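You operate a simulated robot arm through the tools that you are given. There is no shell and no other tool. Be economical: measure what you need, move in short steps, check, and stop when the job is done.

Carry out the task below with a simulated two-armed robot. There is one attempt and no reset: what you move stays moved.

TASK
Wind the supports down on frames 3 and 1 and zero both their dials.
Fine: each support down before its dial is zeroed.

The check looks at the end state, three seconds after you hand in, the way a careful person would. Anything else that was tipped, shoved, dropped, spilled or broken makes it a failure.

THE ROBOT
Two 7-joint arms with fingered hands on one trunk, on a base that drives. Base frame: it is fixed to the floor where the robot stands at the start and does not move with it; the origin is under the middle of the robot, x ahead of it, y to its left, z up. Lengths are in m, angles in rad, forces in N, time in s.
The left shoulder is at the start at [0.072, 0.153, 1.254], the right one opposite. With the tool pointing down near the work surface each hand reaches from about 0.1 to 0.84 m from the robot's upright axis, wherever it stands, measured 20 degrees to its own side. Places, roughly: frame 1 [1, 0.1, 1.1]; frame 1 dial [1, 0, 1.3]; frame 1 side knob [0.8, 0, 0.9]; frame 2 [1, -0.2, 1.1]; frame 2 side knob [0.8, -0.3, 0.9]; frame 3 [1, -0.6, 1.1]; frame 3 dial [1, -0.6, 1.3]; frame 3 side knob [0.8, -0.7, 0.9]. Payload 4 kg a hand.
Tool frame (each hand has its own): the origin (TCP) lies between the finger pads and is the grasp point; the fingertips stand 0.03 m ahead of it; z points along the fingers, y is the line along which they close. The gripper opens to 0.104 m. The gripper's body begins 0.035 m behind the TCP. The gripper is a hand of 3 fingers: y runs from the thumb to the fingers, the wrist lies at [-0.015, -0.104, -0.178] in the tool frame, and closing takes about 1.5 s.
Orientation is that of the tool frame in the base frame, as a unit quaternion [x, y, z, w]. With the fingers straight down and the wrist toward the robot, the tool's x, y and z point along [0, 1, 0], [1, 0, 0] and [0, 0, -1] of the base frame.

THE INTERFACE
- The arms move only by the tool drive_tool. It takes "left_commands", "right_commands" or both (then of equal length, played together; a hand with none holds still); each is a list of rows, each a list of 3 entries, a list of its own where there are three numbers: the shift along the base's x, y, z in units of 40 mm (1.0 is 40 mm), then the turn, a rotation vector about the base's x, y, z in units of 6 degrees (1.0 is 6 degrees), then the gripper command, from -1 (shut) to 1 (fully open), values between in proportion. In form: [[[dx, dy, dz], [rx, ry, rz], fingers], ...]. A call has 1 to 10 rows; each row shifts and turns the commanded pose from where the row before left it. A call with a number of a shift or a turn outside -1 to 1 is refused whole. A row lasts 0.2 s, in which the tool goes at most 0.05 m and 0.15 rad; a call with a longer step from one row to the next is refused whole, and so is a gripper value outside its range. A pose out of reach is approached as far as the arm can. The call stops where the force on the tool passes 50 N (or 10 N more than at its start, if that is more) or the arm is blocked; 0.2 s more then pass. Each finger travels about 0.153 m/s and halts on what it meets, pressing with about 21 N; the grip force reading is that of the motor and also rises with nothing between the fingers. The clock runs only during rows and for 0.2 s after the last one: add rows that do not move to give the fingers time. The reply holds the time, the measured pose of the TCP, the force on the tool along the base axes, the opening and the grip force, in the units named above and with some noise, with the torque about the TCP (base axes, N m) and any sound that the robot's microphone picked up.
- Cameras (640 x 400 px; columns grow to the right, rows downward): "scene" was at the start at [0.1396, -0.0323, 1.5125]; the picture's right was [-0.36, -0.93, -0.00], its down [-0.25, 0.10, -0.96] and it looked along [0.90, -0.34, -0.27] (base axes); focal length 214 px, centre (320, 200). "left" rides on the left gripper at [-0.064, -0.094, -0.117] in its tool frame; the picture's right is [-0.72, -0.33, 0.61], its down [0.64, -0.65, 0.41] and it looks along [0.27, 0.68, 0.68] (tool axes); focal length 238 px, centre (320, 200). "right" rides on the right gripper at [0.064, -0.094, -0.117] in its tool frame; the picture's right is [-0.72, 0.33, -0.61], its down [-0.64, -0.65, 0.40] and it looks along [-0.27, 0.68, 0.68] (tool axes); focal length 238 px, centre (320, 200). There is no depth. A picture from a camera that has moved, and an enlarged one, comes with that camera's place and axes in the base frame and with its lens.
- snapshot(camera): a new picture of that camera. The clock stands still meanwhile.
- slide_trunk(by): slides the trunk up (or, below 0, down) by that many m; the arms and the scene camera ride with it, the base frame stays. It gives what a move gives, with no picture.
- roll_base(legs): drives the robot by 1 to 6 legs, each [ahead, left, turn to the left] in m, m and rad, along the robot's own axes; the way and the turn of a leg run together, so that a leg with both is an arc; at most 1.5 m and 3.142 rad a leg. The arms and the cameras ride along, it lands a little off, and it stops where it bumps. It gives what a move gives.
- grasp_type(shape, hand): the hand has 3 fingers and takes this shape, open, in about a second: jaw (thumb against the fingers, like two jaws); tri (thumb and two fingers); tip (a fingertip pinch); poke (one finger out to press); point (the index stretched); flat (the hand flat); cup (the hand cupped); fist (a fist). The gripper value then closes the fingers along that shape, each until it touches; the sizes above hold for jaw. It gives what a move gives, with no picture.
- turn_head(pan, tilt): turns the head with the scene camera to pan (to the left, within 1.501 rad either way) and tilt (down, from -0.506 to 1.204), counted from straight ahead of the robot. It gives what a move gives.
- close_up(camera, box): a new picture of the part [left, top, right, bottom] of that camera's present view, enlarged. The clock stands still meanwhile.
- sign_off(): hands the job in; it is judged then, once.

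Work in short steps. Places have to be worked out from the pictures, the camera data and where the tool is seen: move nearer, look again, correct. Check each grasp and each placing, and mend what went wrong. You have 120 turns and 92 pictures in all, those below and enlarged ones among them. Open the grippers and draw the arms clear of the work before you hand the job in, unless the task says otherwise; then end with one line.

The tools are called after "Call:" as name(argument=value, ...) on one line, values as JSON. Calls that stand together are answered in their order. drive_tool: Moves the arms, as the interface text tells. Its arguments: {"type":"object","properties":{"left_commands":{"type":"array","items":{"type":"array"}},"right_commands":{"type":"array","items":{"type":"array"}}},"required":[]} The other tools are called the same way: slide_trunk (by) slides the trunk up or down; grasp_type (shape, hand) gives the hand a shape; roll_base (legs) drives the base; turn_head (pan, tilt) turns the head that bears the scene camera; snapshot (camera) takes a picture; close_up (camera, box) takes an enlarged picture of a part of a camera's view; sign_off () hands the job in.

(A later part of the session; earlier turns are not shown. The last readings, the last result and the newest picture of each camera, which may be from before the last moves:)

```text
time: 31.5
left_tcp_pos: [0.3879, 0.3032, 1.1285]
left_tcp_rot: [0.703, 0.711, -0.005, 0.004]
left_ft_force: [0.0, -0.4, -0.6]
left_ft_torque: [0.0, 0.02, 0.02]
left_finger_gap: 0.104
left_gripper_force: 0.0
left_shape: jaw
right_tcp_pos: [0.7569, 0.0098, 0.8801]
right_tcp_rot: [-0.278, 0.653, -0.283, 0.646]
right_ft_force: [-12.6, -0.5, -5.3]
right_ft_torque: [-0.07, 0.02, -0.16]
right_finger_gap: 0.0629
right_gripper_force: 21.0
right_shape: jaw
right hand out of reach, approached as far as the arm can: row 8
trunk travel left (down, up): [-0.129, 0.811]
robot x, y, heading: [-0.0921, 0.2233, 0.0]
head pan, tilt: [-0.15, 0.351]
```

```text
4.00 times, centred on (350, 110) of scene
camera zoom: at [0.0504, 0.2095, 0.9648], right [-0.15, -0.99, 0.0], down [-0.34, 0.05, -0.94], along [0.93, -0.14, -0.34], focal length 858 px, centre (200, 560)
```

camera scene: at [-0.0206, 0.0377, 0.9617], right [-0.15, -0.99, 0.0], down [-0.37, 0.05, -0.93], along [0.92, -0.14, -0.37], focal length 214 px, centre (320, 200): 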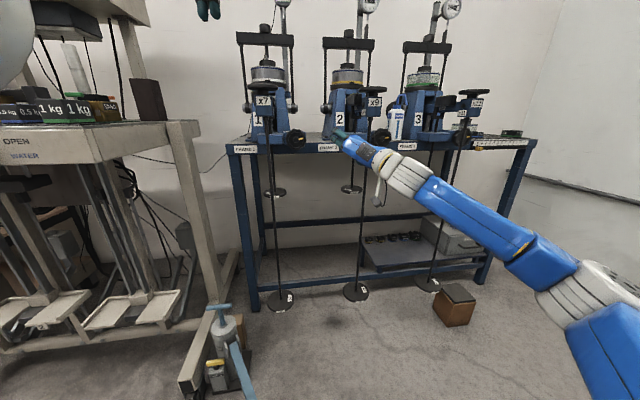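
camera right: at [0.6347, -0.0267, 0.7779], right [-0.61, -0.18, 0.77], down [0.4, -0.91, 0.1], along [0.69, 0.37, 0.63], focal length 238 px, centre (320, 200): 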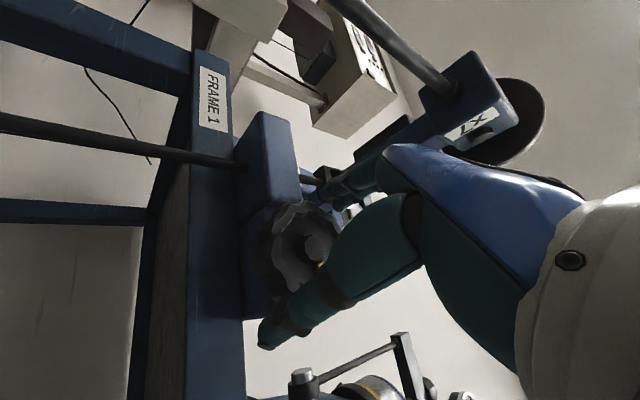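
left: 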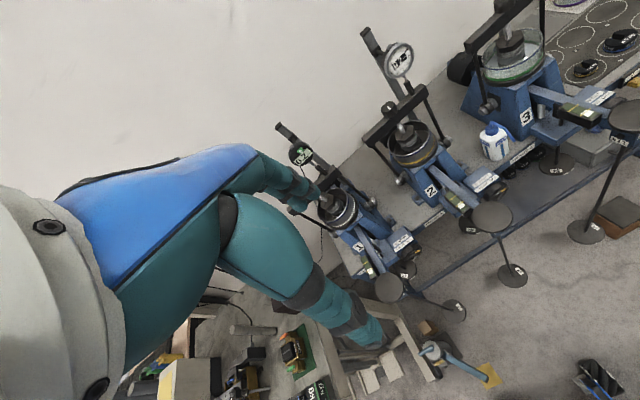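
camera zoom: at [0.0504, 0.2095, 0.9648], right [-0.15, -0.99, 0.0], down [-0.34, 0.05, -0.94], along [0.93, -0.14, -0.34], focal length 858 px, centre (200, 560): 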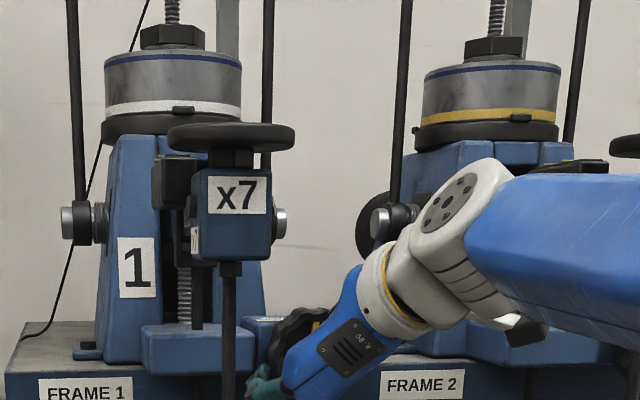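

About 82° done; the yellow pointer moved to the top, so the knob turns with the hand. I open, roll back, and prepare for another bite.

Call:
drive_tool(right_commands=[[[0, 0, 0], [0, 0, 0], 1], [[0, 0, 0], [0, 0, 0], 1], [[0, 0, 0], [0, 0, 0], 1], [[0, 0, 0], [1, 0, 0], 1], [[0, 0, 0], [1, 0, 0], 1], [[0, 0, 0], [1, 0, 0], 1], [[0, 0, 0], [1, 0, 0], 1], [[0, 0, 0], [1, 0, 0], 1], [[0, 0, 0], [1, 0, 0], 1], [[0, 0, 0], [1, 0, 0], 1]])

Call:
drive_tool(right_commands=[[[0, 0, 0], [1, 0, 0], 1], [[0, 0, 0], [1, 0, 0], 1], [[0, 0, 0], [1, 0, 0], 1], [[0, 0, 0], [1, 0, 0], 1], [[0, 0, 0], [1, 0, 0], 1], [[0, 0, 0], [1, 0, 0], 1], [[0, 0, 0], [1, 0, 0], 1], [[0, 0, 0], [1, 0, 0], 1], [[0, 0, 0], [1, 0, 0], 1], [[0, 0, 0], [0, 0, 0], 1]])

Call:
close_up(camera="right", box=[160, 100, 480, 300])

Call:
close_up(camera="scene", box=[290, 60, 370, 110])

```text
time: 33.4
left_tcp_pos: [0.3872, 0.3057, 1.1324]
left_tcp_rot: [0.704, 0.71, -0.005, 0.006]
left_ft_force: [0.1, 0.3, -0.1]
left_ft_torque: [-0.03, 0.0, 0.04]
left_finger_gap: 0.104
left_gripper_force: 0.0
left_shape: jaw
right_tcp_pos: [0.7573, 0.0045, 0.8739]
right_tcp_rot: [-0.079, 0.708, -0.093, 0.695]
right_ft_force: [-19.7, -22.1, -17.8]
right_ft_torque: [-0.87, 0.57, 0.32]
right_finger_gap: 0.0937
right_gripper_force: 0.0
right_shape: jaw
trunk travel left (down, up): [-0.129, 0.811]
robot x, y, heading: [-0.095, 0.2237, -0.004]
head pan, tilt: [-0.15, 0.351]
stopped in row 9 (right hand): the force on the tool passed its limit at 53 N (the readings are from after the stop); the commanded pose is now the measured one
```

```text
time: 34.1
left_tcp_pos: [0.386, 0.3068, 1.1337]
left_tcp_rot: [0.704, 0.71, -0.004, 0.005]
left_ft_force: [0.3, -0.1, 0.2]
left_ft_torque: [0.0, 0.04, 0.0]
left_finger_gap: 0.1039
left_gripper_force: 0.1
left_shape: jaw
right_tcp_pos: [0.7573, 0.0046, 0.8674]
right_tcp_rot: [-0.01, 0.717, -0.027, 0.696]
right_ft_force: [-19.6, -18.6, -20.8]
right_ft_torque: [-0.81, 0.47, 0.38]
right_finger_gap: 0.0932
right_gripper_force: 0.0
right_shape: jaw
trunk travel left (down, up): [-0.129, 0.811]
robot x, y, heading: [-0.091, 0.223, -0.001]
head pan, tilt: [-0.15, 0.351]
stopped in row 3 (right hand): the force on the tool passed its limit at 54 N (the readings are from after the stop); the commanded pose is now the measured one
```

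```text
2.00 times, centred on (320, 200) of right
camera zoom: at [0.6372, -0.0892, 0.8125], right [-0.59, 0.38, 0.72], down [0.41, -0.63, 0.66], along [0.7, 0.68, 0.21], focal length 477 px, centre (320, 200)
```

zoom: 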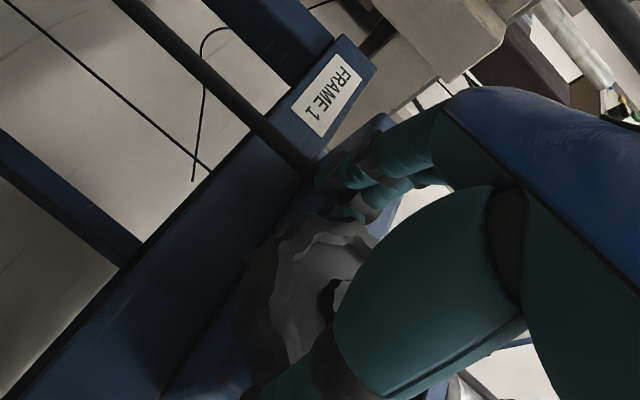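

```text
8.00 times, centred on (330, 85) of scene
camera zoom: at [0.0519, 0.2048, 0.9649], right [-0.15, -0.99, -0.01], down [-0.34, 0.06, -0.94], along [0.93, -0.14, -0.35], focal length 1716 px, centre (240, 1120)
```

zoom: 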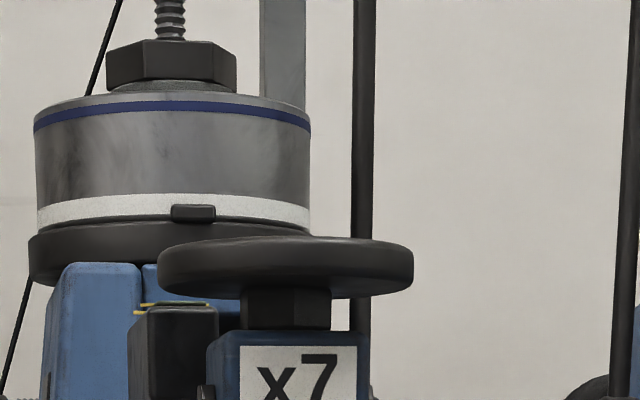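

The opened fingers snag on the frame's base block to the left of the knob. I back straight off the knob, then roll back in the clear.

Call:
drive_tool(right_commands=[[[-0.7, -0.1, 0], [0, 0, 0], 1], [[-0.8, 0, 0], [0, 0, 0], 1], [[0, 0, 0], [1, 0, 0], 1], [[0, 0, 0], [1, 0, 0], 1], [[0, 0, 0], [1, 0, 0], 1], [[0, 0, 0], [1, 0, 0], 1], [[0, 0, 0], [1, 0, 0], 1], [[0, 0, 0], [1, 0, 0], 1], [[0, 0, 0], [0, 0, 0], 1]])

Call:
snapshot(camera="right")

Call:
close_up(camera="scene", box=[290, 80, 450, 180])

```text
time: 36.1
left_tcp_pos: [0.3852, 0.3108, 1.1322]
left_tcp_rot: [0.703, 0.711, -0.005, 0.007]
left_ft_force: [0.7, -0.2, -0.6]
left_ft_torque: [0.01, 0.04, -0.02]
left_finger_gap: 0.1041
left_gripper_force: 0.1
left_shape: jaw
right_tcp_pos: [0.6961, 0.0065, 0.8754]
right_tcp_rot: [0.207, 0.685, 0.2, 0.669]
right_ft_force: [0.4, 0.2, 0.4]
right_ft_torque: [0.0, -0.03, 0.0]
right_finger_gap: 0.1038
right_gripper_force: 0.0
right_shape: jaw
trunk travel left (down, up): [-0.129, 0.811]
robot x, y, heading: [-0.0917, 0.2147, 0.002]
head pan, tilt: [-0.15, 0.351]
```

```text
59 pictures are left
camera right: at [0.5774, -0.0352, 0.773], right [-0.59, -0.12, 0.8], down [0.41, -0.9, 0.17], along [0.69, 0.42, 0.58], focal length 238 px, centre (320, 200)
```

right: 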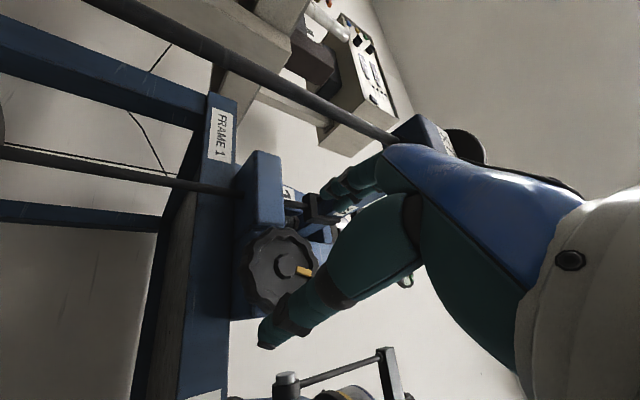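

```text
4.00 times, centred on (370, 130) of scene
camera zoom: at [0.0514, 0.2091, 0.9651], right [-0.15, -0.99, 0.0], down [-0.34, 0.05, -0.94], along [0.93, -0.14, -0.35], focal length 858 px, centre (120, 480)
```

zoom: 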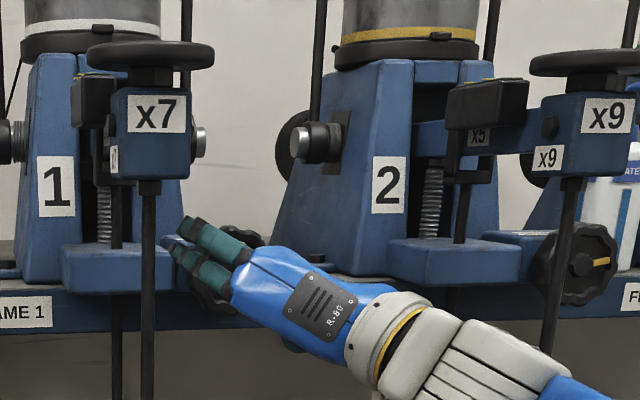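

Pointer went from 3 o'clock to 12 o'clock, so 82° really went into the knob. I test whether I can start further rolled back for a longer stroke.

Call:
drive_tool(right_commands=[[[0, 0, 0.1], [1, 0, 0], 1], [[0, 0, 0], [1, 0, 0], 1], [[0, 0, 0], [1, 0, 0], 1], [[0, 0, 0], [1, 0, 0], 1], [[0, 0, 0], [1, 0, 0], 1], [[0, 0, 0], [1, 0, 0], 1], [[0, 0, 0], [0, 0, 0], 1]])

```text
time: 37.7
left_tcp_pos: [0.3841, 0.3107, 1.1336]
left_tcp_rot: [0.704, 0.711, -0.006, 0.008]
left_ft_force: [0.9, 0.0, -0.4]
left_ft_torque: [0.0, 0.0, 0.0]
left_finger_gap: 0.104
left_gripper_force: 0.0
left_shape: jaw
right_tcp_pos: [0.6999, -0.0278, 0.9037]
right_tcp_rot: [0.4, 0.595, 0.404, 0.568]
right_ft_force: [0.7, 0.1, 0.5]
right_ft_torque: [0.0, 0.01, -0.01]
right_finger_gap: 0.1039
right_gripper_force: 0.1
right_shape: jaw
right hand out of reach, approached as far as the arm can: row 3, 4, 5, 6
trunk travel left (down, up): [-0.129, 0.811]
robot x, y, heading: [-0.0916, 0.2216, 0.005]
head pan, tilt: [-0.15, 0.351]
```

Only about 2 rows further is reachable. I go back to that roll, advance and grip, then turn.

Call:
drive_tool(right_commands=[[[0, 0, 0], [-1, 0, 0], 1], [[0, 0, 0], [-1, 0, 0], 1], [[0, 0, 0], [-1, 0, 0], 1], [[0, 0, 0], [-1, 0, 0], 1], [[0, 0, 0], [0, 0, 0], 1]])

```text
time: 38.9
left_tcp_pos: [0.3856, 0.3107, 1.1321]
left_tcp_rot: [0.703, 0.711, -0.006, 0.007]
left_ft_force: [0.2, -0.6, -1.2]
left_ft_torque: [-0.01, 0.04, -0.03]
left_finger_gap: 0.104
left_gripper_force: 0.1
left_shape: jaw
right_tcp_pos: [0.6999, -0.0287, 0.902]
right_tcp_rot: [0.274, 0.662, 0.269, 0.644]
right_ft_force: [0.4, -0.1, 0.8]
right_ft_torque: [0.02, 0.0, 0.0]
right_finger_gap: 0.1039
right_gripper_force: 0.0
right_shape: jaw
trunk travel left (down, up): [-0.129, 0.811]
robot x, y, heading: [-0.0898, 0.2213, -0.001]
head pan, tilt: [-0.15, 0.351]
```

The commanded pose follows what was reached; I correct to the knob axis [0.755, 0.0065, 0.881], grip, and begin the turn.

Call:
drive_tool(right_commands=[[[0, 0.9, -0.5], [0, 0, 0], 1], [[0.1, 0, 0], [0, 0, 0], 1], [[0.7, 0, 0], [0, 0, 0], 1], [[0.6, 0, 0], [0, 0, 0], 1], [[0, 0, 0], [0, 0, 0], -1], [[0, 0, 0], [0, 0, 0], -1], [[0, 0, 0], [0, 0, 0], -1], [[0, 0, 0], [0, 0, 0], -1]])

```text
time: 40.7
left_tcp_pos: [0.3863, 0.3113, 1.1339]
left_tcp_rot: [0.704, 0.71, -0.006, 0.008]
left_ft_force: [-0.8, 0.3, 0.7]
left_ft_torque: [-0.02, -0.01, 0.03]
left_finger_gap: 0.104
left_gripper_force: 0.0
left_shape: jaw
right_tcp_pos: [0.7587, 0.0081, 0.8832]
right_tcp_rot: [0.274, 0.661, 0.27, 0.644]
right_ft_force: [1.5, 1.3, 2.1]
right_ft_torque: [0.0, -0.04, 0.06]
right_finger_gap: 0.0643
right_gripper_force: 20.6
right_shape: jaw
trunk travel left (down, up): [-0.129, 0.811]
robot x, y, heading: [-0.0924, 0.2204, -0.004]
head pan, tilt: [-0.15, 0.351]
```

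Gripped again. Turning about 90° in two calls, then a partial opening and a straight retreat.

Call:
drive_tool(right_commands=[[[0, 0, 0], [-1, 0, 0], -1], [[0, 0, 0], [-1, 0, 0], -1], [[0, 0, 0], [-1, 0, 0], -1], [[0, 0, 0], [-1, 0, 0], -1], [[0, 0, 0], [-1, 0, 0], -1], [[0, 0, 0], [-1, 0, 0], -1], [[0, 0, 0], [-1, 0, 0], -1], [[0, 0, 0], [-1, 0, 0], -1], [[0, 0, 0], [-1, 0, 0], -1], [[0, 0, 0], [-1, 0, 0], -1]])

Call:
drive_tool(right_commands=[[[0, 0, 0], [-1, 0, 0], -1], [[0, 0, 0], [-1, 0, 0], -1], [[0, 0, 0], [-1, 0, 0], -1], [[0, 0, 0], [-1, 0, 0], -1], [[0, 0, 0], [-1, 0, 0], -1], [[0, 0, 0], [0, 0, 0], -1], [[0, 0, 0], [0, 0, 0], 0.5], [[0, 0, 0], [0, 0, 0], 0.5]])

Call:
close_up(camera="scene", box=[290, 60, 450, 160])

```text
time: 42.9
left_tcp_pos: [0.386, 0.3111, 1.1328]
left_tcp_rot: [0.704, 0.711, -0.007, 0.007]
left_ft_force: [-1.0, 0.1, 0.4]
left_ft_torque: [0.02, -0.02, -0.01]
left_finger_gap: 0.104
left_gripper_force: 0.0
left_shape: jaw
right_tcp_pos: [0.7564, 0.0104, 0.8829]
right_tcp_rot: [-0.085, 0.708, -0.096, 0.695]
right_ft_force: [4.5, 1.6, 1.4]
right_ft_torque: [0.92, -0.12, 0.4]
right_finger_gap: 0.0637
right_gripper_force: 21.6
right_shape: jaw
trunk travel left (down, up): [-0.129, 0.811]
robot x, y, heading: [-0.0934, 0.2202, 0.001]
head pan, tilt: [-0.15, 0.351]
```

```text
time: 44.7
left_tcp_pos: [0.3848, 0.3091, 1.1326]
left_tcp_rot: [0.704, 0.711, -0.006, 0.007]
left_ft_force: [0.5, -1.1, 0.2]
left_ft_torque: [0.02, 0.04, -0.01]
left_finger_gap: 0.1041
left_gripper_force: 0.1
left_shape: jaw
right_tcp_pos: [0.756, 0.0051, 0.8832]
right_tcp_rot: [-0.261, 0.658, -0.277, 0.65]
right_ft_force: [-2.3, -5.6, -0.2]
right_ft_torque: [-0.14, -0.01, -0.08]
right_finger_gap: 0.0756
right_gripper_force: 0.1
right_shape: jaw
trunk travel left (down, up): [-0.129, 0.811]
robot x, y, heading: [-0.0859, 0.2231, 0.002]
head pan, tilt: [-0.15, 0.351]
```

```text
4.00 times, centred on (370, 110) of scene
camera zoom: at [0.0514, 0.2082, 0.9651], right [-0.15, -0.99, 0.0], down [-0.34, 0.05, -0.94], along [0.93, -0.14, -0.35], focal length 858 px, centre (120, 560)
```

zoom: 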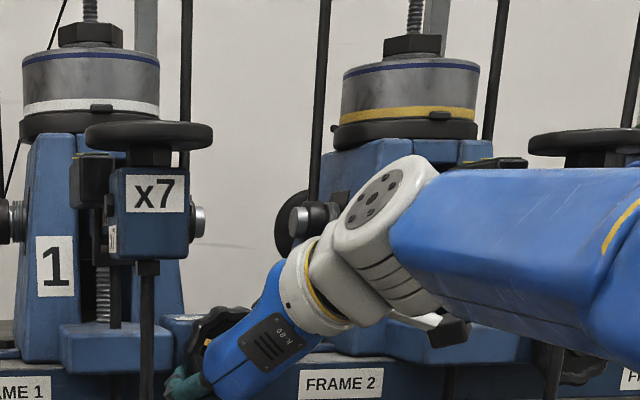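

Pointer is now near 9 o'clock. I retreat, roll back, and inspect the screw under lever 1.

Call:
drive_tool(right_commands=[[[-0.8, 0, 0], [0, 0, 0], 0.5], [[-0.8, 0, 0], [0, 0, 0], 1], [[0, 0, 0], [1, 0, 0], 1], [[0, 0, 0], [1, 0, 0], 1], [[0, 0, 0], [1, 0, 0], 1], [[0, 0, 0], [1, 0, 0], 1], [[0, 0, 0], [1, 0, 0], 1], [[0, 0, 0], [1, 0, 0], 1], [[0, 0, 0], [1, 0, 0], 1], [[0, 0, 0], [1, 0, 0], 1]])

Call:
close_up(camera="scene", box=[290, 90, 354, 130])

Call:
drive_tool(right_commands=[[[0, 0, 0], [1, 0, 0], 1], [[0, 0, 0], [1, 0, 0], 1], [[0, 0, 0], [1, 0, 0], 1], [[0, 0, 0], [1, 0, 0], 1], [[0, 0, 0], [1, 0, 0], 1], [[0, 0, 0], [1, 0, 0], 1], [[0, 0, 0], [1, 0, 0], 1], [[0, 0, 0], [0, 0, 0], 1]])

Call:
snapshot(camera="right")

```text
time: 46.9
left_tcp_pos: [0.3858, 0.3108, 1.1327]
left_tcp_rot: [0.703, 0.711, -0.007, 0.007]
left_ft_force: [-0.2, 0.2, 0.9]
left_ft_torque: [-0.01, 0.03, -0.05]
left_finger_gap: 0.1039
left_gripper_force: 0.0
left_shape: jaw
right_tcp_pos: [0.7234, 0.0234, 0.8825]
right_tcp_rot: [0.027, 0.714, 0.018, 0.7]
right_ft_force: [0.0, 0.7, -0.6]
right_ft_torque: [0.02, 0.04, 0.0]
right_finger_gap: 0.1039
right_gripper_force: 0.1
right_shape: jaw
right hand out of reach, approached as far as the arm can: row 1, 2
trunk travel left (down, up): [-0.129, 0.811]
robot x, y, heading: [-0.094, 0.2214, -0.001]
head pan, tilt: [-0.15, 0.351]
```

```text
10.00 times, centred on (322, 110) of scene
camera zoom: at [0.0519, 0.2088, 0.965], right [-0.15, -0.99, 0.0], down [-0.34, 0.05, -0.94], along [0.93, -0.14, -0.35], focal length 2145 px, centre (300, 1100)
```

zoom: 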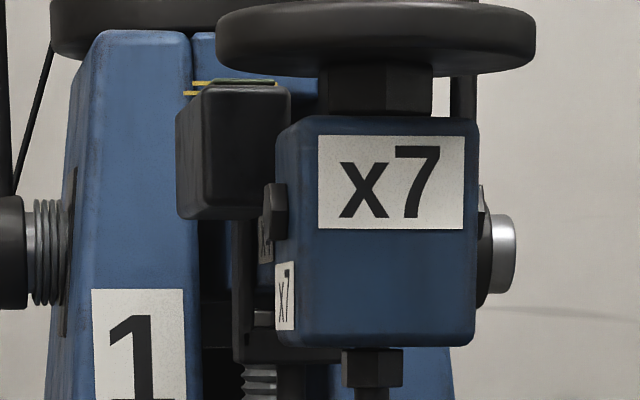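

```text
time: 48.7
left_tcp_pos: [0.3852, 0.3106, 1.1328]
left_tcp_rot: [0.704, 0.71, -0.007, 0.008]
left_ft_force: [0.3, 0.5, 0.1]
left_ft_torque: [0.02, -0.02, 0.02]
left_finger_gap: 0.1041
left_gripper_force: 0.2
left_shape: jaw
right_tcp_pos: [0.7235, 0.0224, 0.8837]
right_tcp_rot: [0.274, 0.664, 0.271, 0.641]
right_ft_force: [0.3, -0.6, -0.4]
right_ft_torque: [0.03, 0.01, 0.0]
right_finger_gap: 0.1036
right_gripper_force: 0.0
right_shape: jaw
trunk travel left (down, up): [-0.129, 0.811]
robot x, y, heading: [-0.0948, 0.2171, 0.001]
head pan, tilt: [-0.15, 0.351]
```

```text
55 pictures are left
camera right: at [0.6043, 0.0012, 0.7755], right [-0.59, -0.29, 0.76], down [0.41, -0.91, -0.03], along [0.7, 0.3, 0.65], focal length 238 px, centre (320, 200)
```

right: 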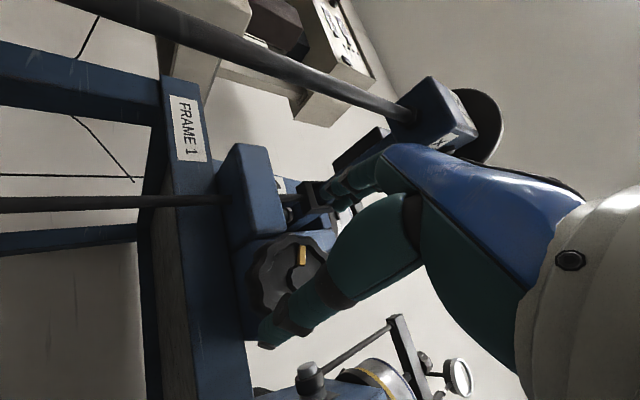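

The pointer is at 9 o'clock. I can't see the screw top well, so I continue with another bite.

Call:
drive_tool(right_commands=[[[0, -0.4, 0], [0, 0, 0], 1], [[0.4, 0, 0], [0, 0, 0], 1], [[0.45, 0, 0], [0, 0, 0], 1], [[0, 0, 0], [0, 0, 0], -1], [[0, 0, 0], [0, 0, 0], -1], [[0, 0, 0], [0, 0, 0], -1], [[0, 0, 0], [0, 0, 0], -1], [[0, 0, 0], [-1, 0, 0], -1], [[0, 0, 0], [-1, 0, 0], -1], [[0, 0, 0], [-1, 0, 0], -1]])

Call:
drive_tool(right_commands=[[[0, 0, 0], [-1, 0, 0], -1], [[0, 0, 0], [-1, 0, 0], -1], [[0, 0, 0], [-1, 0, 0], -1], [[0, 0, 0], [-1, 0, 0], -1], [[0, 0, 0], [-1, 0, 0], -1], [[0, 0, 0], [-1, 0, 0], -1], [[0, 0, 0], [-1, 0, 0], -1], [[0, 0, 0], [-1, 0, 0], -1], [[0, 0, 0], [-1, 0, 0], -1], [[0, 0, 0], [-1, 0, 0], -1]])

Call:
drive_tool(right_commands=[[[0, 0, 0], [-1, 0, 0], -1], [[0, 0, 0], [-1, 0, 0], -1], [[0, 0, 0], [0, 0, 0], -1], [[0, 0, 0], [0, 0, 0], 0.5], [[0, 0, 0], [0, 0, 0], 0.5], [[-0.7, 0, 0], [0, 0, 0], 0.5], [[-0.7, -0.3, 0], [0, 0, 0], 1]])

Call:
close_up(camera="scene", box=[290, 70, 450, 170])

```text
time: 50.9
left_tcp_pos: [0.3851, 0.3105, 1.1332]
left_tcp_rot: [0.703, 0.711, -0.007, 0.009]
left_ft_force: [-0.1, -0.3, 0.1]
left_ft_torque: [0.02, 0.01, 0.02]
left_finger_gap: 0.1039
left_gripper_force: 0.0
left_shape: jaw
right_tcp_pos: [0.7577, 0.0079, 0.8831]
right_tcp_rot: [0.171, 0.695, 0.164, 0.679]
right_ft_force: [4.0, 0.4, 4.0]
right_ft_torque: [0.69, -0.18, -0.09]
right_finger_gap: 0.0639
right_gripper_force: 20.6
right_shape: jaw
trunk travel left (down, up): [-0.129, 0.811]
robot x, y, heading: [-0.0958, 0.2205, 0.004]
head pan, tilt: [-0.15, 0.351]
```

```text
time: 53.1
left_tcp_pos: [0.3809, 0.3149, 1.1343]
left_tcp_rot: [0.704, 0.71, -0.006, 0.01]
left_ft_force: [0.3, 0.3, -0.1]
left_ft_torque: [-0.03, 0.02, -0.02]
left_finger_gap: 0.1039
left_gripper_force: 0.1
left_shape: jaw
right_tcp_pos: [0.7559, 0.0138, 0.8906]
right_tcp_rot: [-0.193, 0.679, -0.205, 0.678]
right_ft_force: [6.2, 9.2, 25.2]
right_ft_torque: [2.97, -0.88, 0.94]
right_finger_gap: 0.0595
right_gripper_force: 21.1
right_shape: jaw
trunk travel left (down, up): [-0.129, 0.811]
robot x, y, heading: [-0.0938, 0.2192, 0.002]
head pan, tilt: [-0.15, 0.351]
```

```text
time: 54.7
left_tcp_pos: [0.3854, 0.3117, 1.1321]
left_tcp_rot: [0.703, 0.711, -0.007, 0.008]
left_ft_force: [0.3, 0.5, 0.6]
left_ft_torque: [-0.01, 0.01, 0.0]
left_finger_gap: 0.1039
left_gripper_force: 0.1
left_shape: jaw
right_tcp_pos: [0.7357, 0.0116, 0.8867]
right_tcp_rot: [-0.257, 0.66, -0.269, 0.653]
right_ft_force: [-0.4, -0.3, -0.2]
right_ft_torque: [0.03, 0.02, 0.03]
right_finger_gap: 0.1039
right_gripper_force: 0.0
right_shape: jaw
right hand out of reach, approached as far as the arm can: row 6, 7
trunk travel left (down, up): [-0.129, 0.811]
robot x, y, heading: [-0.0927, 0.2242, 0.002]
head pan, tilt: [-0.15, 0.351]
```

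```text
4.00 times, centred on (370, 120) of scene
camera zoom: at [0.0522, 0.2097, 0.9649], right [-0.15, -0.99, 0.0], down [-0.34, 0.05, -0.94], along [0.93, -0.14, -0.35], focal length 858 px, centre (120, 520)
```

zoom: 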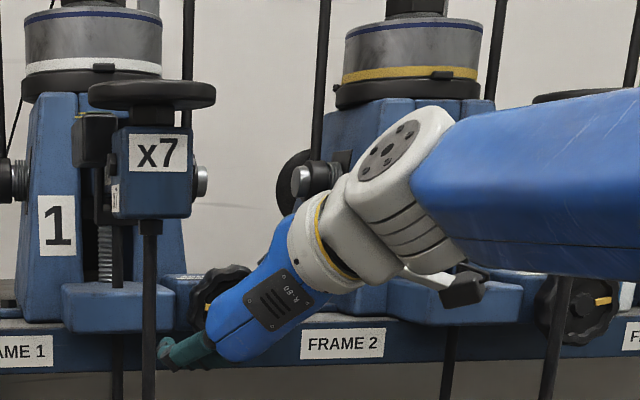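

Torque jumped to ~3 N·m with forces, so likely the knob hit its end stop. I roll back in the clear and look at the pointer.

Call:
drive_tool(right_commands=[[[-0.5, 0, 0], [1, 0, 0], 1], [[-0.5, 0, 0], [1, 0, 0], 1], [[0, 0, 0], [1, 0, 0], 1], [[0, 0, 0], [1, 0, 0], 1], [[0, 0, 0], [1, 0, 0], 1], [[0, 0, 0], [1, 0, 0], 1], [[0, 0, 0], [1, 0, 0], 1], [[0, 0, 0], [1, 0, 0], 1], [[0, 0, 0], [1, 0, 0], 1], [[0, 0, 0], [1, 0, 0], 1]])

Call:
drive_tool(right_commands=[[[0, 0, 0], [1, 0, 0], 1], [[0, 0, 0], [1, 0, 0], 1], [[0, 0, 0], [1, 0, 0], 1], [[0, 0, 0], [1, 0, 0], 1], [[0, 0, 0], [0, 0, 0], 1]])

Call:
snapshot(camera="right")

Call:
snapshot(camera="scene")

```text
time: 56.9
left_tcp_pos: [0.3851, 0.31, 1.1326]
left_tcp_rot: [0.703, 0.711, -0.006, 0.008]
left_ft_force: [0.0, -0.3, -0.5]
left_ft_torque: [0.03, 0.03, -0.01]
left_finger_gap: 0.1043
left_gripper_force: 0.1
left_shape: jaw
right_tcp_pos: [0.6963, 0.0094, 0.8856]
right_tcp_rot: [0.1, 0.708, 0.09, 0.693]
right_ft_force: [-0.8, 0.1, -0.3]
right_ft_torque: [0.03, 0.02, 0.04]
right_finger_gap: 0.1038
right_gripper_force: 0.1
right_shape: jaw
trunk travel left (down, up): [-0.129, 0.811]
robot x, y, heading: [-0.0938, 0.2182, 0.001]
head pan, tilt: [-0.15, 0.351]
```

```text
time: 58.1
left_tcp_pos: [0.3863, 0.3109, 1.1324]
left_tcp_rot: [0.703, 0.711, -0.006, 0.008]
left_ft_force: [0.3, -0.3, 0.4]
left_ft_torque: [0.02, -0.02, -0.02]
left_finger_gap: 0.1042
left_gripper_force: 0.1
left_shape: jaw
right_tcp_pos: [0.696, 0.011, 0.8852]
right_tcp_rot: [0.241, 0.674, 0.236, 0.657]
right_ft_force: [-0.8, -0.4, 0.2]
right_ft_torque: [0.0, 0.0, 0.0]
right_finger_gap: 0.1038
right_gripper_force: 0.1
right_shape: jaw
trunk travel left (down, up): [-0.129, 0.811]
robot x, y, heading: [-0.091, 0.2206, 0.0]
head pan, tilt: [-0.15, 0.351]
```

```text
53 pictures are left
camera right: at [0.5762, -0.0205, 0.7789], right [-0.59, -0.21, 0.78], down [0.41, -0.91, 0.07], along [0.69, 0.36, 0.62], focal length 238 px, centre (320, 200)
```

right: 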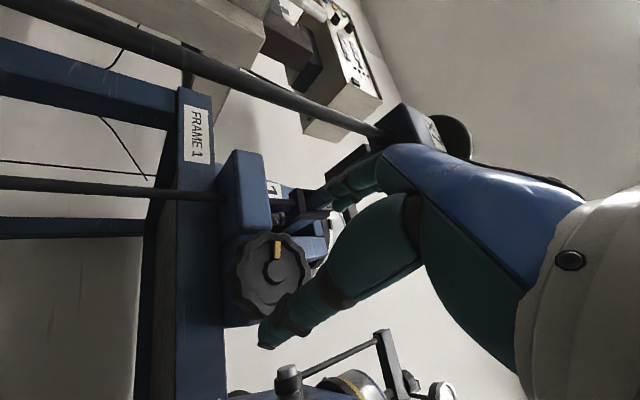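

```text
52 pictures are left
camera scene: at [0.0514, 0.2091, 0.9651], right [-0.15, -0.99, 0.0], down [-0.34, 0.05, -0.94], along [0.93, -0.14, -0.35], focal length 214 px, centre (320, 200)
```

scene: 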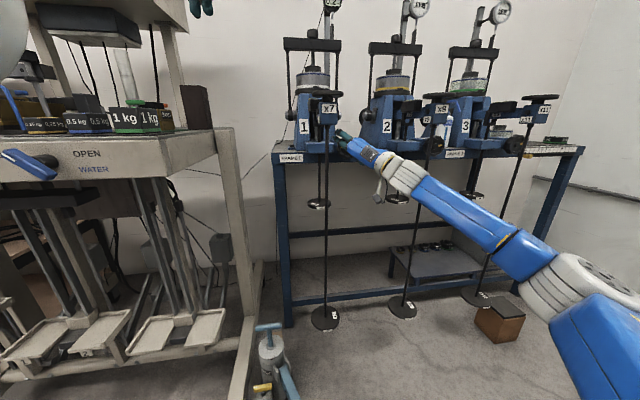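

Pointer rests at 9 o'clock and the last bite hit a hard stop: frame 1's support is fully down after half a turn. I retract the hand and drive right ~0.68 m to frame 3's knob.

Call:
drive_tool(right_commands=[[[-1, 0, 0], [0, 0, 0], 1], [[-1, 0, 0], [0, 0, 0], 1], [[-1, 0, 0], [0, 0, 0], 1], [[-1, 0, 0], [0, 0, 0], 1], [[-1, 0, 0], [0, 0, 0], 1]])

Call:
roll_base(legs=[[-0.05, 0, 0], [0, -0.66, 0]])

Call:
snapshot(camera="right")

Call:
snapshot(camera="scene")

```text
time: 59.3
left_tcp_pos: [0.3841, 0.3106, 1.1333]
left_tcp_rot: [0.704, 0.711, -0.005, 0.008]
left_ft_force: [0.6, -0.1, 0.3]
left_ft_torque: [0.02, -0.03, 0.03]
left_finger_gap: 0.1043
left_gripper_force: 0.0
left_shape: jaw
right_tcp_pos: [0.4964, 0.0104, 0.8829]
right_tcp_rot: [0.24, 0.675, 0.236, 0.657]
right_ft_force: [-0.2, 0.4, 0.1]
right_ft_torque: [-0.01, -0.02, 0.02]
right_finger_gap: 0.1036
right_gripper_force: 0.0
right_shape: jaw
trunk travel left (down, up): [-0.129, 0.811]
robot x, y, heading: [-0.0926, 0.222, 0.001]
head pan, tilt: [-0.15, 0.351]
```

```text
time: 62.0
left_tcp_pos: [0.3369, 0.0343, 1.1406]
left_tcp_rot: [0.751, 0.66, 0.001, 0.007]
left_ft_force: [-0.4, 0.3, 0.3]
left_ft_torque: [-0.01, -0.04, -0.02]
left_finger_gap: 0.104
left_gripper_force: 0.1
left_shape: jaw
right_tcp_pos: [0.4087, -0.274, 0.8931]
right_tcp_rot: [0.28, 0.653, 0.193, 0.677]
right_ft_force: [-0.4, -0.1, 0.5]
right_ft_torque: [-0.02, 0.0, 0.04]
right_finger_gap: 0.1042
right_gripper_force: 0.1
right_shape: jaw
trunk travel left (down, up): [-0.129, 0.811]
robot x, y, heading: [-0.1355, 0.0047, -0.134]
head pan, tilt: [-0.15, 0.351]
stopped in leg 2: the robot was blocked; the commanded pose is now the measured one
```

```text
51 pictures are left
camera right: at [0.289, -0.2908, 0.7844], right [-0.63, -0.12, 0.77], down [0.28, -0.95, 0.08], along [0.72, 0.27, 0.63], focal length 238 px, centre (320, 200)
```

right: 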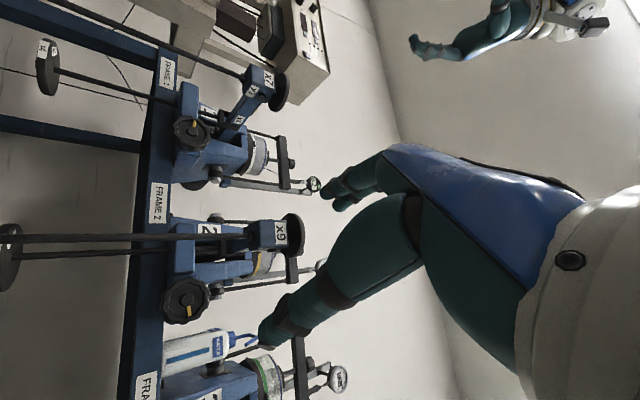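

```text
50 pictures are left
camera scene: at [0.0043, -0.0193, 0.9656], right [-0.28, -0.96, 0.0], down [-0.33, 0.09, -0.94], along [0.9, -0.26, -0.34], focal length 214 px, centre (320, 200)
```

scene: 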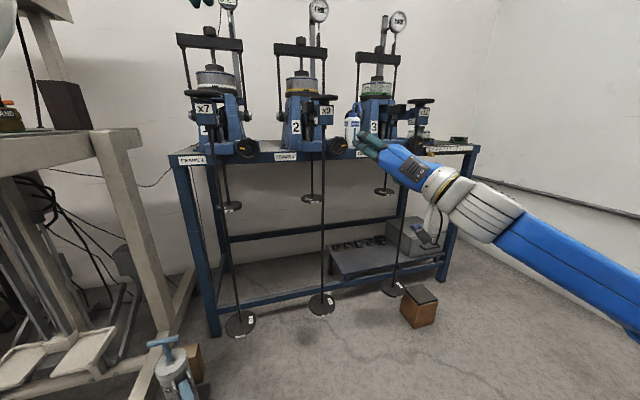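

The base was blocked after ~0.22 m and turned a bit. I look to the right to see what's there.

Call:
turn_head(pan=-1.3, tilt=0.6)

Call:
snapshot(camera="scene")

```text
time: 63.4
left_tcp_pos: [0.3398, 0.0315, 1.1389]
left_tcp_rot: [0.751, 0.66, 0.001, 0.005]
left_ft_force: [-0.4, 0.0, -0.3]
left_ft_torque: [0.03, -0.01, 0.02]
left_finger_gap: 0.1038
left_gripper_force: 0.1
left_shape: jaw
right_tcp_pos: [0.4123, -0.2795, 0.8891]
right_tcp_rot: [0.281, 0.653, 0.193, 0.676]
right_ft_force: [0.9, 0.4, 1.2]
right_ft_torque: [0.02, 0.01, -0.01]
right_finger_gap: 0.104
right_gripper_force: 0.1
right_shape: jaw
trunk travel left (down, up): [-0.129, 0.811]
robot x, y, heading: [-0.1341, 0.0072, -0.135]
head pan, tilt: [-1.3, 0.6]
```

```text
49 pictures are left
camera scene: at [-0.0698, -0.0845, 0.9431], right [-0.99, -0.14, 0.0], down [-0.08, 0.56, -0.83], along [0.11, -0.82, -0.56], focal length 214 px, centre (320, 200)
```

scene: 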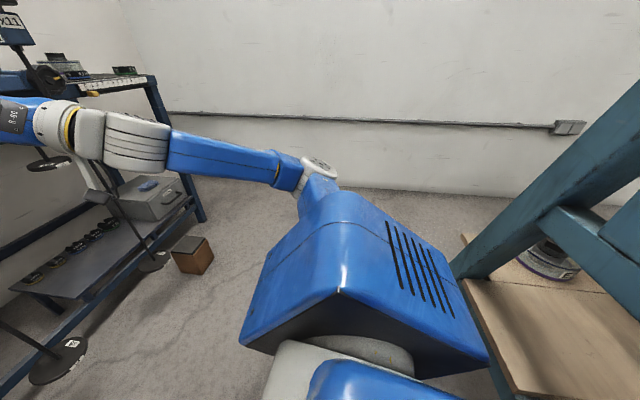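

A teal rack stands to the right-rear, so I move ahead a little, straighten, and then slide right.

Call:
roll_base(legs=[[0.1, 0, 0], [0, 0, 0.134], [0.03, 0, 0], [0, -0.25, 0]])

Call:
snapshot(camera="scene")

```text
time: 67.0
left_tcp_pos: [0.4565, -0.1751, 1.1387]
left_tcp_rot: [0.701, 0.713, 0.001, 0.005]
left_ft_force: [-0.2, -0.1, -0.3]
left_ft_torque: [-0.03, -0.01, 0.02]
left_finger_gap: 0.1037
left_gripper_force: 0.0
left_shape: jaw
right_tcp_pos: [0.5725, -0.4709, 0.8887]
right_tcp_rot: [0.233, 0.671, 0.24, 0.661]
right_ft_force: [-0.1, -0.5, 0.2]
right_ft_torque: [-0.03, -0.04, 0.02]
right_finger_gap: 0.104
right_gripper_force: 0.0
right_shape: jaw
trunk travel left (down, up): [-0.129, 0.811]
robot x, y, heading: [-0.0116, -0.2655, 0.009]
head pan, tilt: [-1.3, 0.6]
```

```text
48 pictures are left
camera scene: at [0.067, -0.3484, 0.9426], right [-0.96, -0.28, 0.0], down [-0.16, 0.54, -0.83], along [0.23, -0.79, -0.56], focal length 214 px, centre (320, 200)
```

scene: 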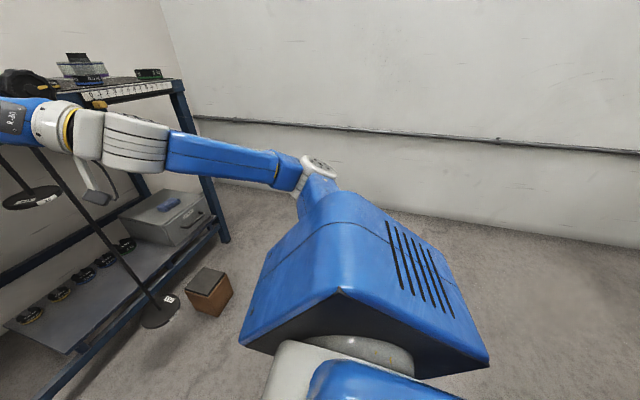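

Clear of the rack. Another 0.18 m right, then look for knob 3 with the right camera.

Call:
roll_base(legs=[[0, -0.18, 0]])

Call:
turn_head(pan=-0.15, tilt=0.351)

Call:
snapshot(camera="right")

Call:
snapshot(camera="scene")

```text
time: 68.5
left_tcp_pos: [0.4586, -0.3516, 1.1382]
left_tcp_rot: [0.703, 0.711, 0.002, 0.006]
left_ft_force: [0.3, -0.4, 1.0]
left_ft_torque: [-0.02, -0.02, 0.01]
left_finger_gap: 0.104
left_gripper_force: 0.0
left_shape: jaw
right_tcp_pos: [0.573, -0.6465, 0.8897]
right_tcp_rot: [0.233, 0.671, 0.239, 0.662]
right_ft_force: [0.4, -0.2, 0.0]
right_ft_torque: [0.01, 0.01, 0.04]
right_finger_gap: 0.1041
right_gripper_force: 0.0
right_shape: jaw
trunk travel left (down, up): [-0.129, 0.811]
robot x, y, heading: [-0.0065, -0.4448, 0.012]
head pan, tilt: [-1.3, 0.6]
```

```text
time: 69.8
left_tcp_pos: [0.4565, -0.3563, 1.1391]
left_tcp_rot: [0.704, 0.71, 0.004, 0.003]
left_ft_force: [-0.4, 0.4, 0.6]
left_ft_torque: [-0.03, 0.01, -0.01]
left_finger_gap: 0.1036
left_gripper_force: 0.1
left_shape: jaw
right_tcp_pos: [0.5733, -0.6493, 0.8901]
right_tcp_rot: [0.235, 0.671, 0.241, 0.661]
right_ft_force: [0.2, 0.9, 0.0]
right_ft_torque: [0.01, 0.05, -0.01]
right_finger_gap: 0.1042
right_gripper_force: 0.1
right_shape: jaw
trunk travel left (down, up): [-0.129, 0.811]
robot x, y, heading: [-0.0101, -0.4452, 0.012]
head pan, tilt: [-0.15, 0.351]
```

```text
47 pictures are left
camera right: at [0.4549, -0.6822, 0.7822], right [-0.6, -0.21, 0.77], down [0.42, -0.91, 0.08], along [0.68, 0.37, 0.63], focal length 238 px, centre (320, 200)
```

right: 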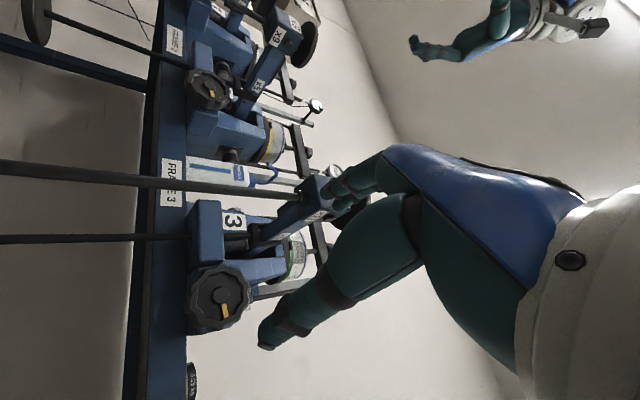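

```text
46 pictures are left
camera scene: at [0.1365, -0.4556, 0.9651], right [-0.14, -0.99, 0.0], down [-0.34, 0.05, -0.94], along [0.93, -0.13, -0.35], focal length 214 px, centre (320, 200)
```

scene: 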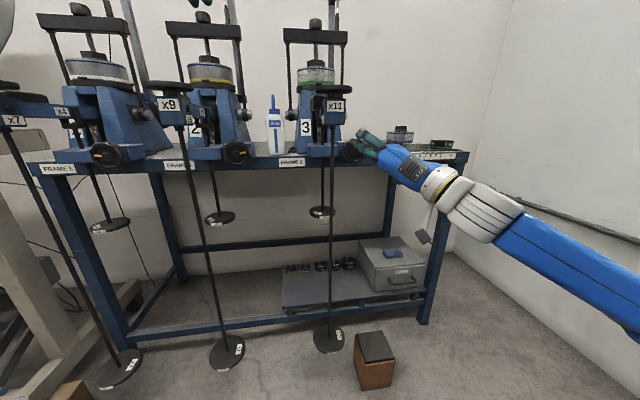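

Knob 3 computes to [0.773, -0.659, 0.881], pointer at 3 o'clock (up). I line up and advance to x≈0.70.

Call:
drive_tool(right_commands=[[[0.2, -0.25, -0.22], [0, 0, 0], 1], [[1, 0, 0], [0, 0, 0], 1], [[1, 0, 0], [0, 0, 0], 1], [[1, 0, 0], [0, 0, 0], 1], [[0, 0, 0], [0, 0, 0], 1]])

Call:
snapshot(camera="right")

```text
time: 71.0
left_tcp_pos: [0.4559, -0.356, 1.1394]
left_tcp_rot: [0.704, 0.711, 0.004, 0.003]
left_ft_force: [-1.0, -0.3, 0.4]
left_ft_torque: [0.02, -0.01, 0.02]
left_finger_gap: 0.104
left_gripper_force: 0.0
left_shape: jaw
right_tcp_pos: [0.7019, -0.6604, 0.8792]
right_tcp_rot: [0.233, 0.671, 0.241, 0.662]
right_ft_force: [-0.4, -0.5, -0.2]
right_ft_torque: [-0.01, 0.0, -0.02]
right_finger_gap: 0.104
right_gripper_force: 0.1
right_shape: jaw
trunk travel left (down, up): [-0.129, 0.811]
robot x, y, heading: [-0.0097, -0.4425, 0.014]
head pan, tilt: [-0.15, 0.351]
```

```text
45 pictures are left
camera right: at [0.5847, -0.6933, 0.7716], right [-0.6, -0.21, 0.77], down [0.42, -0.91, 0.08], along [0.68, 0.37, 0.63], focal length 238 px, centre (320, 200)
```

right: 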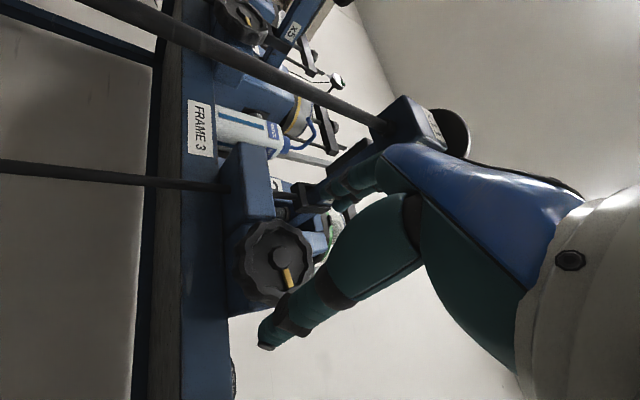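

Aligned (knob ≈ [0.773, -0.657, 0.880]). Advance, grip and start turning.

Call:
drive_tool(right_commands=[[[0.7, 0.08, 0.04], [0, 0, 0], 1], [[0.65, 0, 0], [0, 0, 0], 1], [[0, 0, 0], [0, 0, 0], -1], [[0, 0, 0], [0, 0, 0], -1], [[0, 0, 0], [0, 0, 0], -1], [[0, 0, 0], [0, 0, 0], -1], [[0, 0, 0], [-1, 0, 0], -1], [[0, 0, 0], [-1, 0, 0], -1], [[0, 0, 0], [-1, 0, 0], -1], [[0, 0, 0], [-1, 0, 0], -1]])

Call:
drive_tool(right_commands=[[[0, 0, 0], [-1, 0, 0], -1], [[0, 0, 0], [-1, 0, 0], -1], [[0, 0, 0], [-1, 0, 0], -1], [[0, 0, 0], [-1, 0, 0], -1], [[0, 0, 0], [-1, 0, 0], -1], [[0, 0, 0], [-1, 0, 0], -1], [[0, 0, 0], [-1, 0, 0], -1], [[0, 0, 0], [-1, 0, 0], -1]])

Call:
close_up(camera="scene", box=[290, 70, 450, 170])

```text
time: 73.2
left_tcp_pos: [0.4566, -0.3556, 1.1392]
left_tcp_rot: [0.704, 0.711, 0.004, 0.003]
left_ft_force: [0.7, -1.1, 0.8]
left_ft_torque: [-0.02, 0.0, 0.01]
left_finger_gap: 0.1038
left_gripper_force: 0.0
left_shape: jaw
right_tcp_pos: [0.7546, -0.6583, 0.8811]
right_tcp_rot: [0.092, 0.706, 0.096, 0.696]
right_ft_force: [-4.3, -1.4, -2.8]
right_ft_torque: [-0.02, 0.09, -0.08]
right_finger_gap: 0.0634
right_gripper_force: 20.6
right_shape: jaw
trunk travel left (down, up): [-0.129, 0.811]
robot x, y, heading: [-0.0094, -0.4466, 0.007]
head pan, tilt: [-0.15, 0.351]
```

```text
time: 75.0
left_tcp_pos: [0.4558, -0.3571, 1.1396]
left_tcp_rot: [0.704, 0.711, 0.004, 0.003]
left_ft_force: [-0.3, -0.7, 0.9]
left_ft_torque: [0.01, 0.01, -0.01]
left_finger_gap: 0.1041
left_gripper_force: 0.1
left_shape: jaw
right_tcp_pos: [0.7551, -0.6549, 0.8829]
right_tcp_rot: [-0.199, 0.688, -0.2, 0.669]
right_ft_force: [-5.3, -3.0, -5.5]
right_ft_torque: [-0.02, 0.14, -0.13]
right_finger_gap: 0.0633
right_gripper_force: 21.3
right_shape: jaw
right hand out of reach, approached as far as the arm can: row 8
trunk travel left (down, up): [-0.129, 0.811]
robot x, y, heading: [-0.0117, -0.4448, 0.004]
head pan, tilt: [-0.15, 0.351]
```

```text
4.00 times, centred on (370, 120) of scene
camera zoom: at [0.137, -0.456, 0.9649], right [-0.14, -0.99, 0.0], down [-0.34, 0.05, -0.94], along [0.93, -0.13, -0.35], focal length 858 px, centre (120, 520)
```

zoom: 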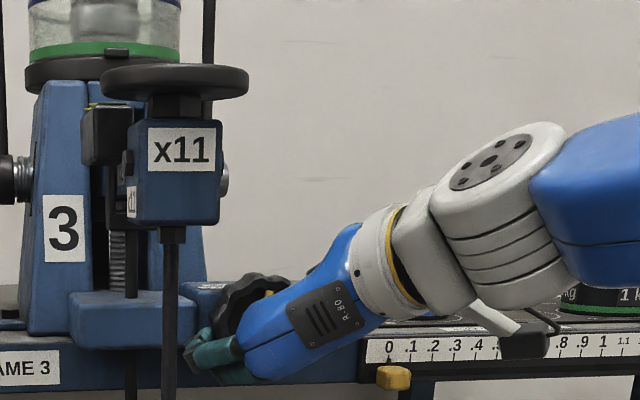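

About 72° turned; pointer near the top. Partial open, retreat, roll back for the next bite.

Call:
drive_tool(right_commands=[[[0, 0, 0], [0, 0, 0], 0.5], [[0, 0, 0], [0, 0, 0], 0.5], [[-0.7, 0, 0], [0, 0, 0], 0.5], [[-0.7, 0, 0], [0, 0, 0], 1], [[0, 0, 0], [1, 0, 0], 1], [[0, 0, 0], [1, 0, 0], 1], [[0, 0, 0], [1, 0, 0], 1], [[0, 0, 0], [1, 0, 0], 1], [[0, 0, 0], [1, 0, 0], 1], [[0, 0, 0], [1, 0, 0], 1]])

Call:
drive_tool(right_commands=[[[0, 0, 0], [1, 0, 0], 1], [[0, 0, 0], [1, 0, 0], 1], [[0, 0, 0], [1, 0, 0], 1], [[0, 0, 0], [1, 0, 0], 1], [[0, 0, 0], [1, 0, 0], 1], [[0, 0, 0], [1, 0, 0], 1], [[0, 0, 0], [1, 0, 0], 1], [[0, 0, 0], [0, 0, 0], 1]])

Call:
snapshot(camera="right")

```text
time: 77.2
left_tcp_pos: [0.4569, -0.3559, 1.14]
left_tcp_rot: [0.704, 0.71, 0.003, 0.002]
left_ft_force: [0.2, -0.1, -0.7]
left_ft_torque: [-0.03, -0.01, -0.02]
left_finger_gap: 0.1039
left_gripper_force: 0.1
left_shape: jaw
right_tcp_pos: [0.7078, -0.6417, 0.8878]
right_tcp_rot: [0.02, 0.712, 0.023, 0.701]
right_ft_force: [-0.1, -0.1, 0.5]
right_ft_torque: [0.0, -0.01, 0.0]
right_finger_gap: 0.104
right_gripper_force: 0.1
right_shape: jaw
right hand out of reach, approached as far as the arm can: row 3, 4
trunk travel left (down, up): [-0.129, 0.811]
robot x, y, heading: [-0.0096, -0.4466, 0.012]
head pan, tilt: [-0.15, 0.351]
```

```text
time: 79.0
left_tcp_pos: [0.4563, -0.3553, 1.1407]
left_tcp_rot: [0.703, 0.711, 0.003, 0.004]
left_ft_force: [0.5, 0.6, -0.2]
left_ft_torque: [0.02, 0.01, 0.02]
left_finger_gap: 0.1037
left_gripper_force: 0.0
left_shape: jaw
right_tcp_pos: [0.7095, -0.6417, 0.8904]
right_tcp_rot: [0.268, 0.66, 0.276, 0.645]
right_ft_force: [-0.7, 0.6, 0.1]
right_ft_torque: [0.02, -0.01, 0.01]
right_finger_gap: 0.1039
right_gripper_force: 0.1
right_shape: jaw
trunk travel left (down, up): [-0.129, 0.811]
robot x, y, heading: [-0.0061, -0.4435, 0.011]
head pan, tilt: [-0.15, 0.351]
```

```text
43 pictures are left
camera right: at [0.5915, -0.6649, 0.7803], right [-0.6, -0.29, 0.75], down [0.42, -0.91, -0.02], along [0.68, 0.3, 0.67], focal length 238 px, centre (320, 200)
```

right: 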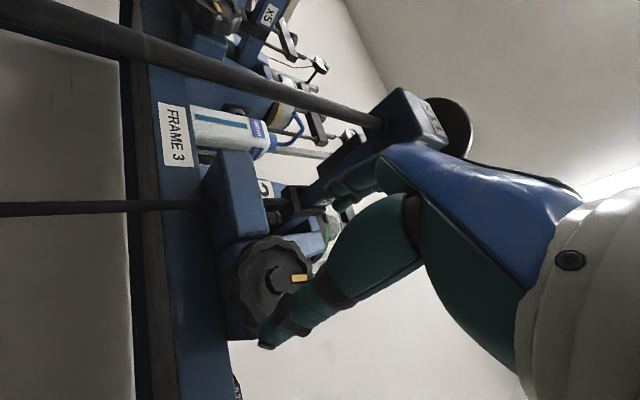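

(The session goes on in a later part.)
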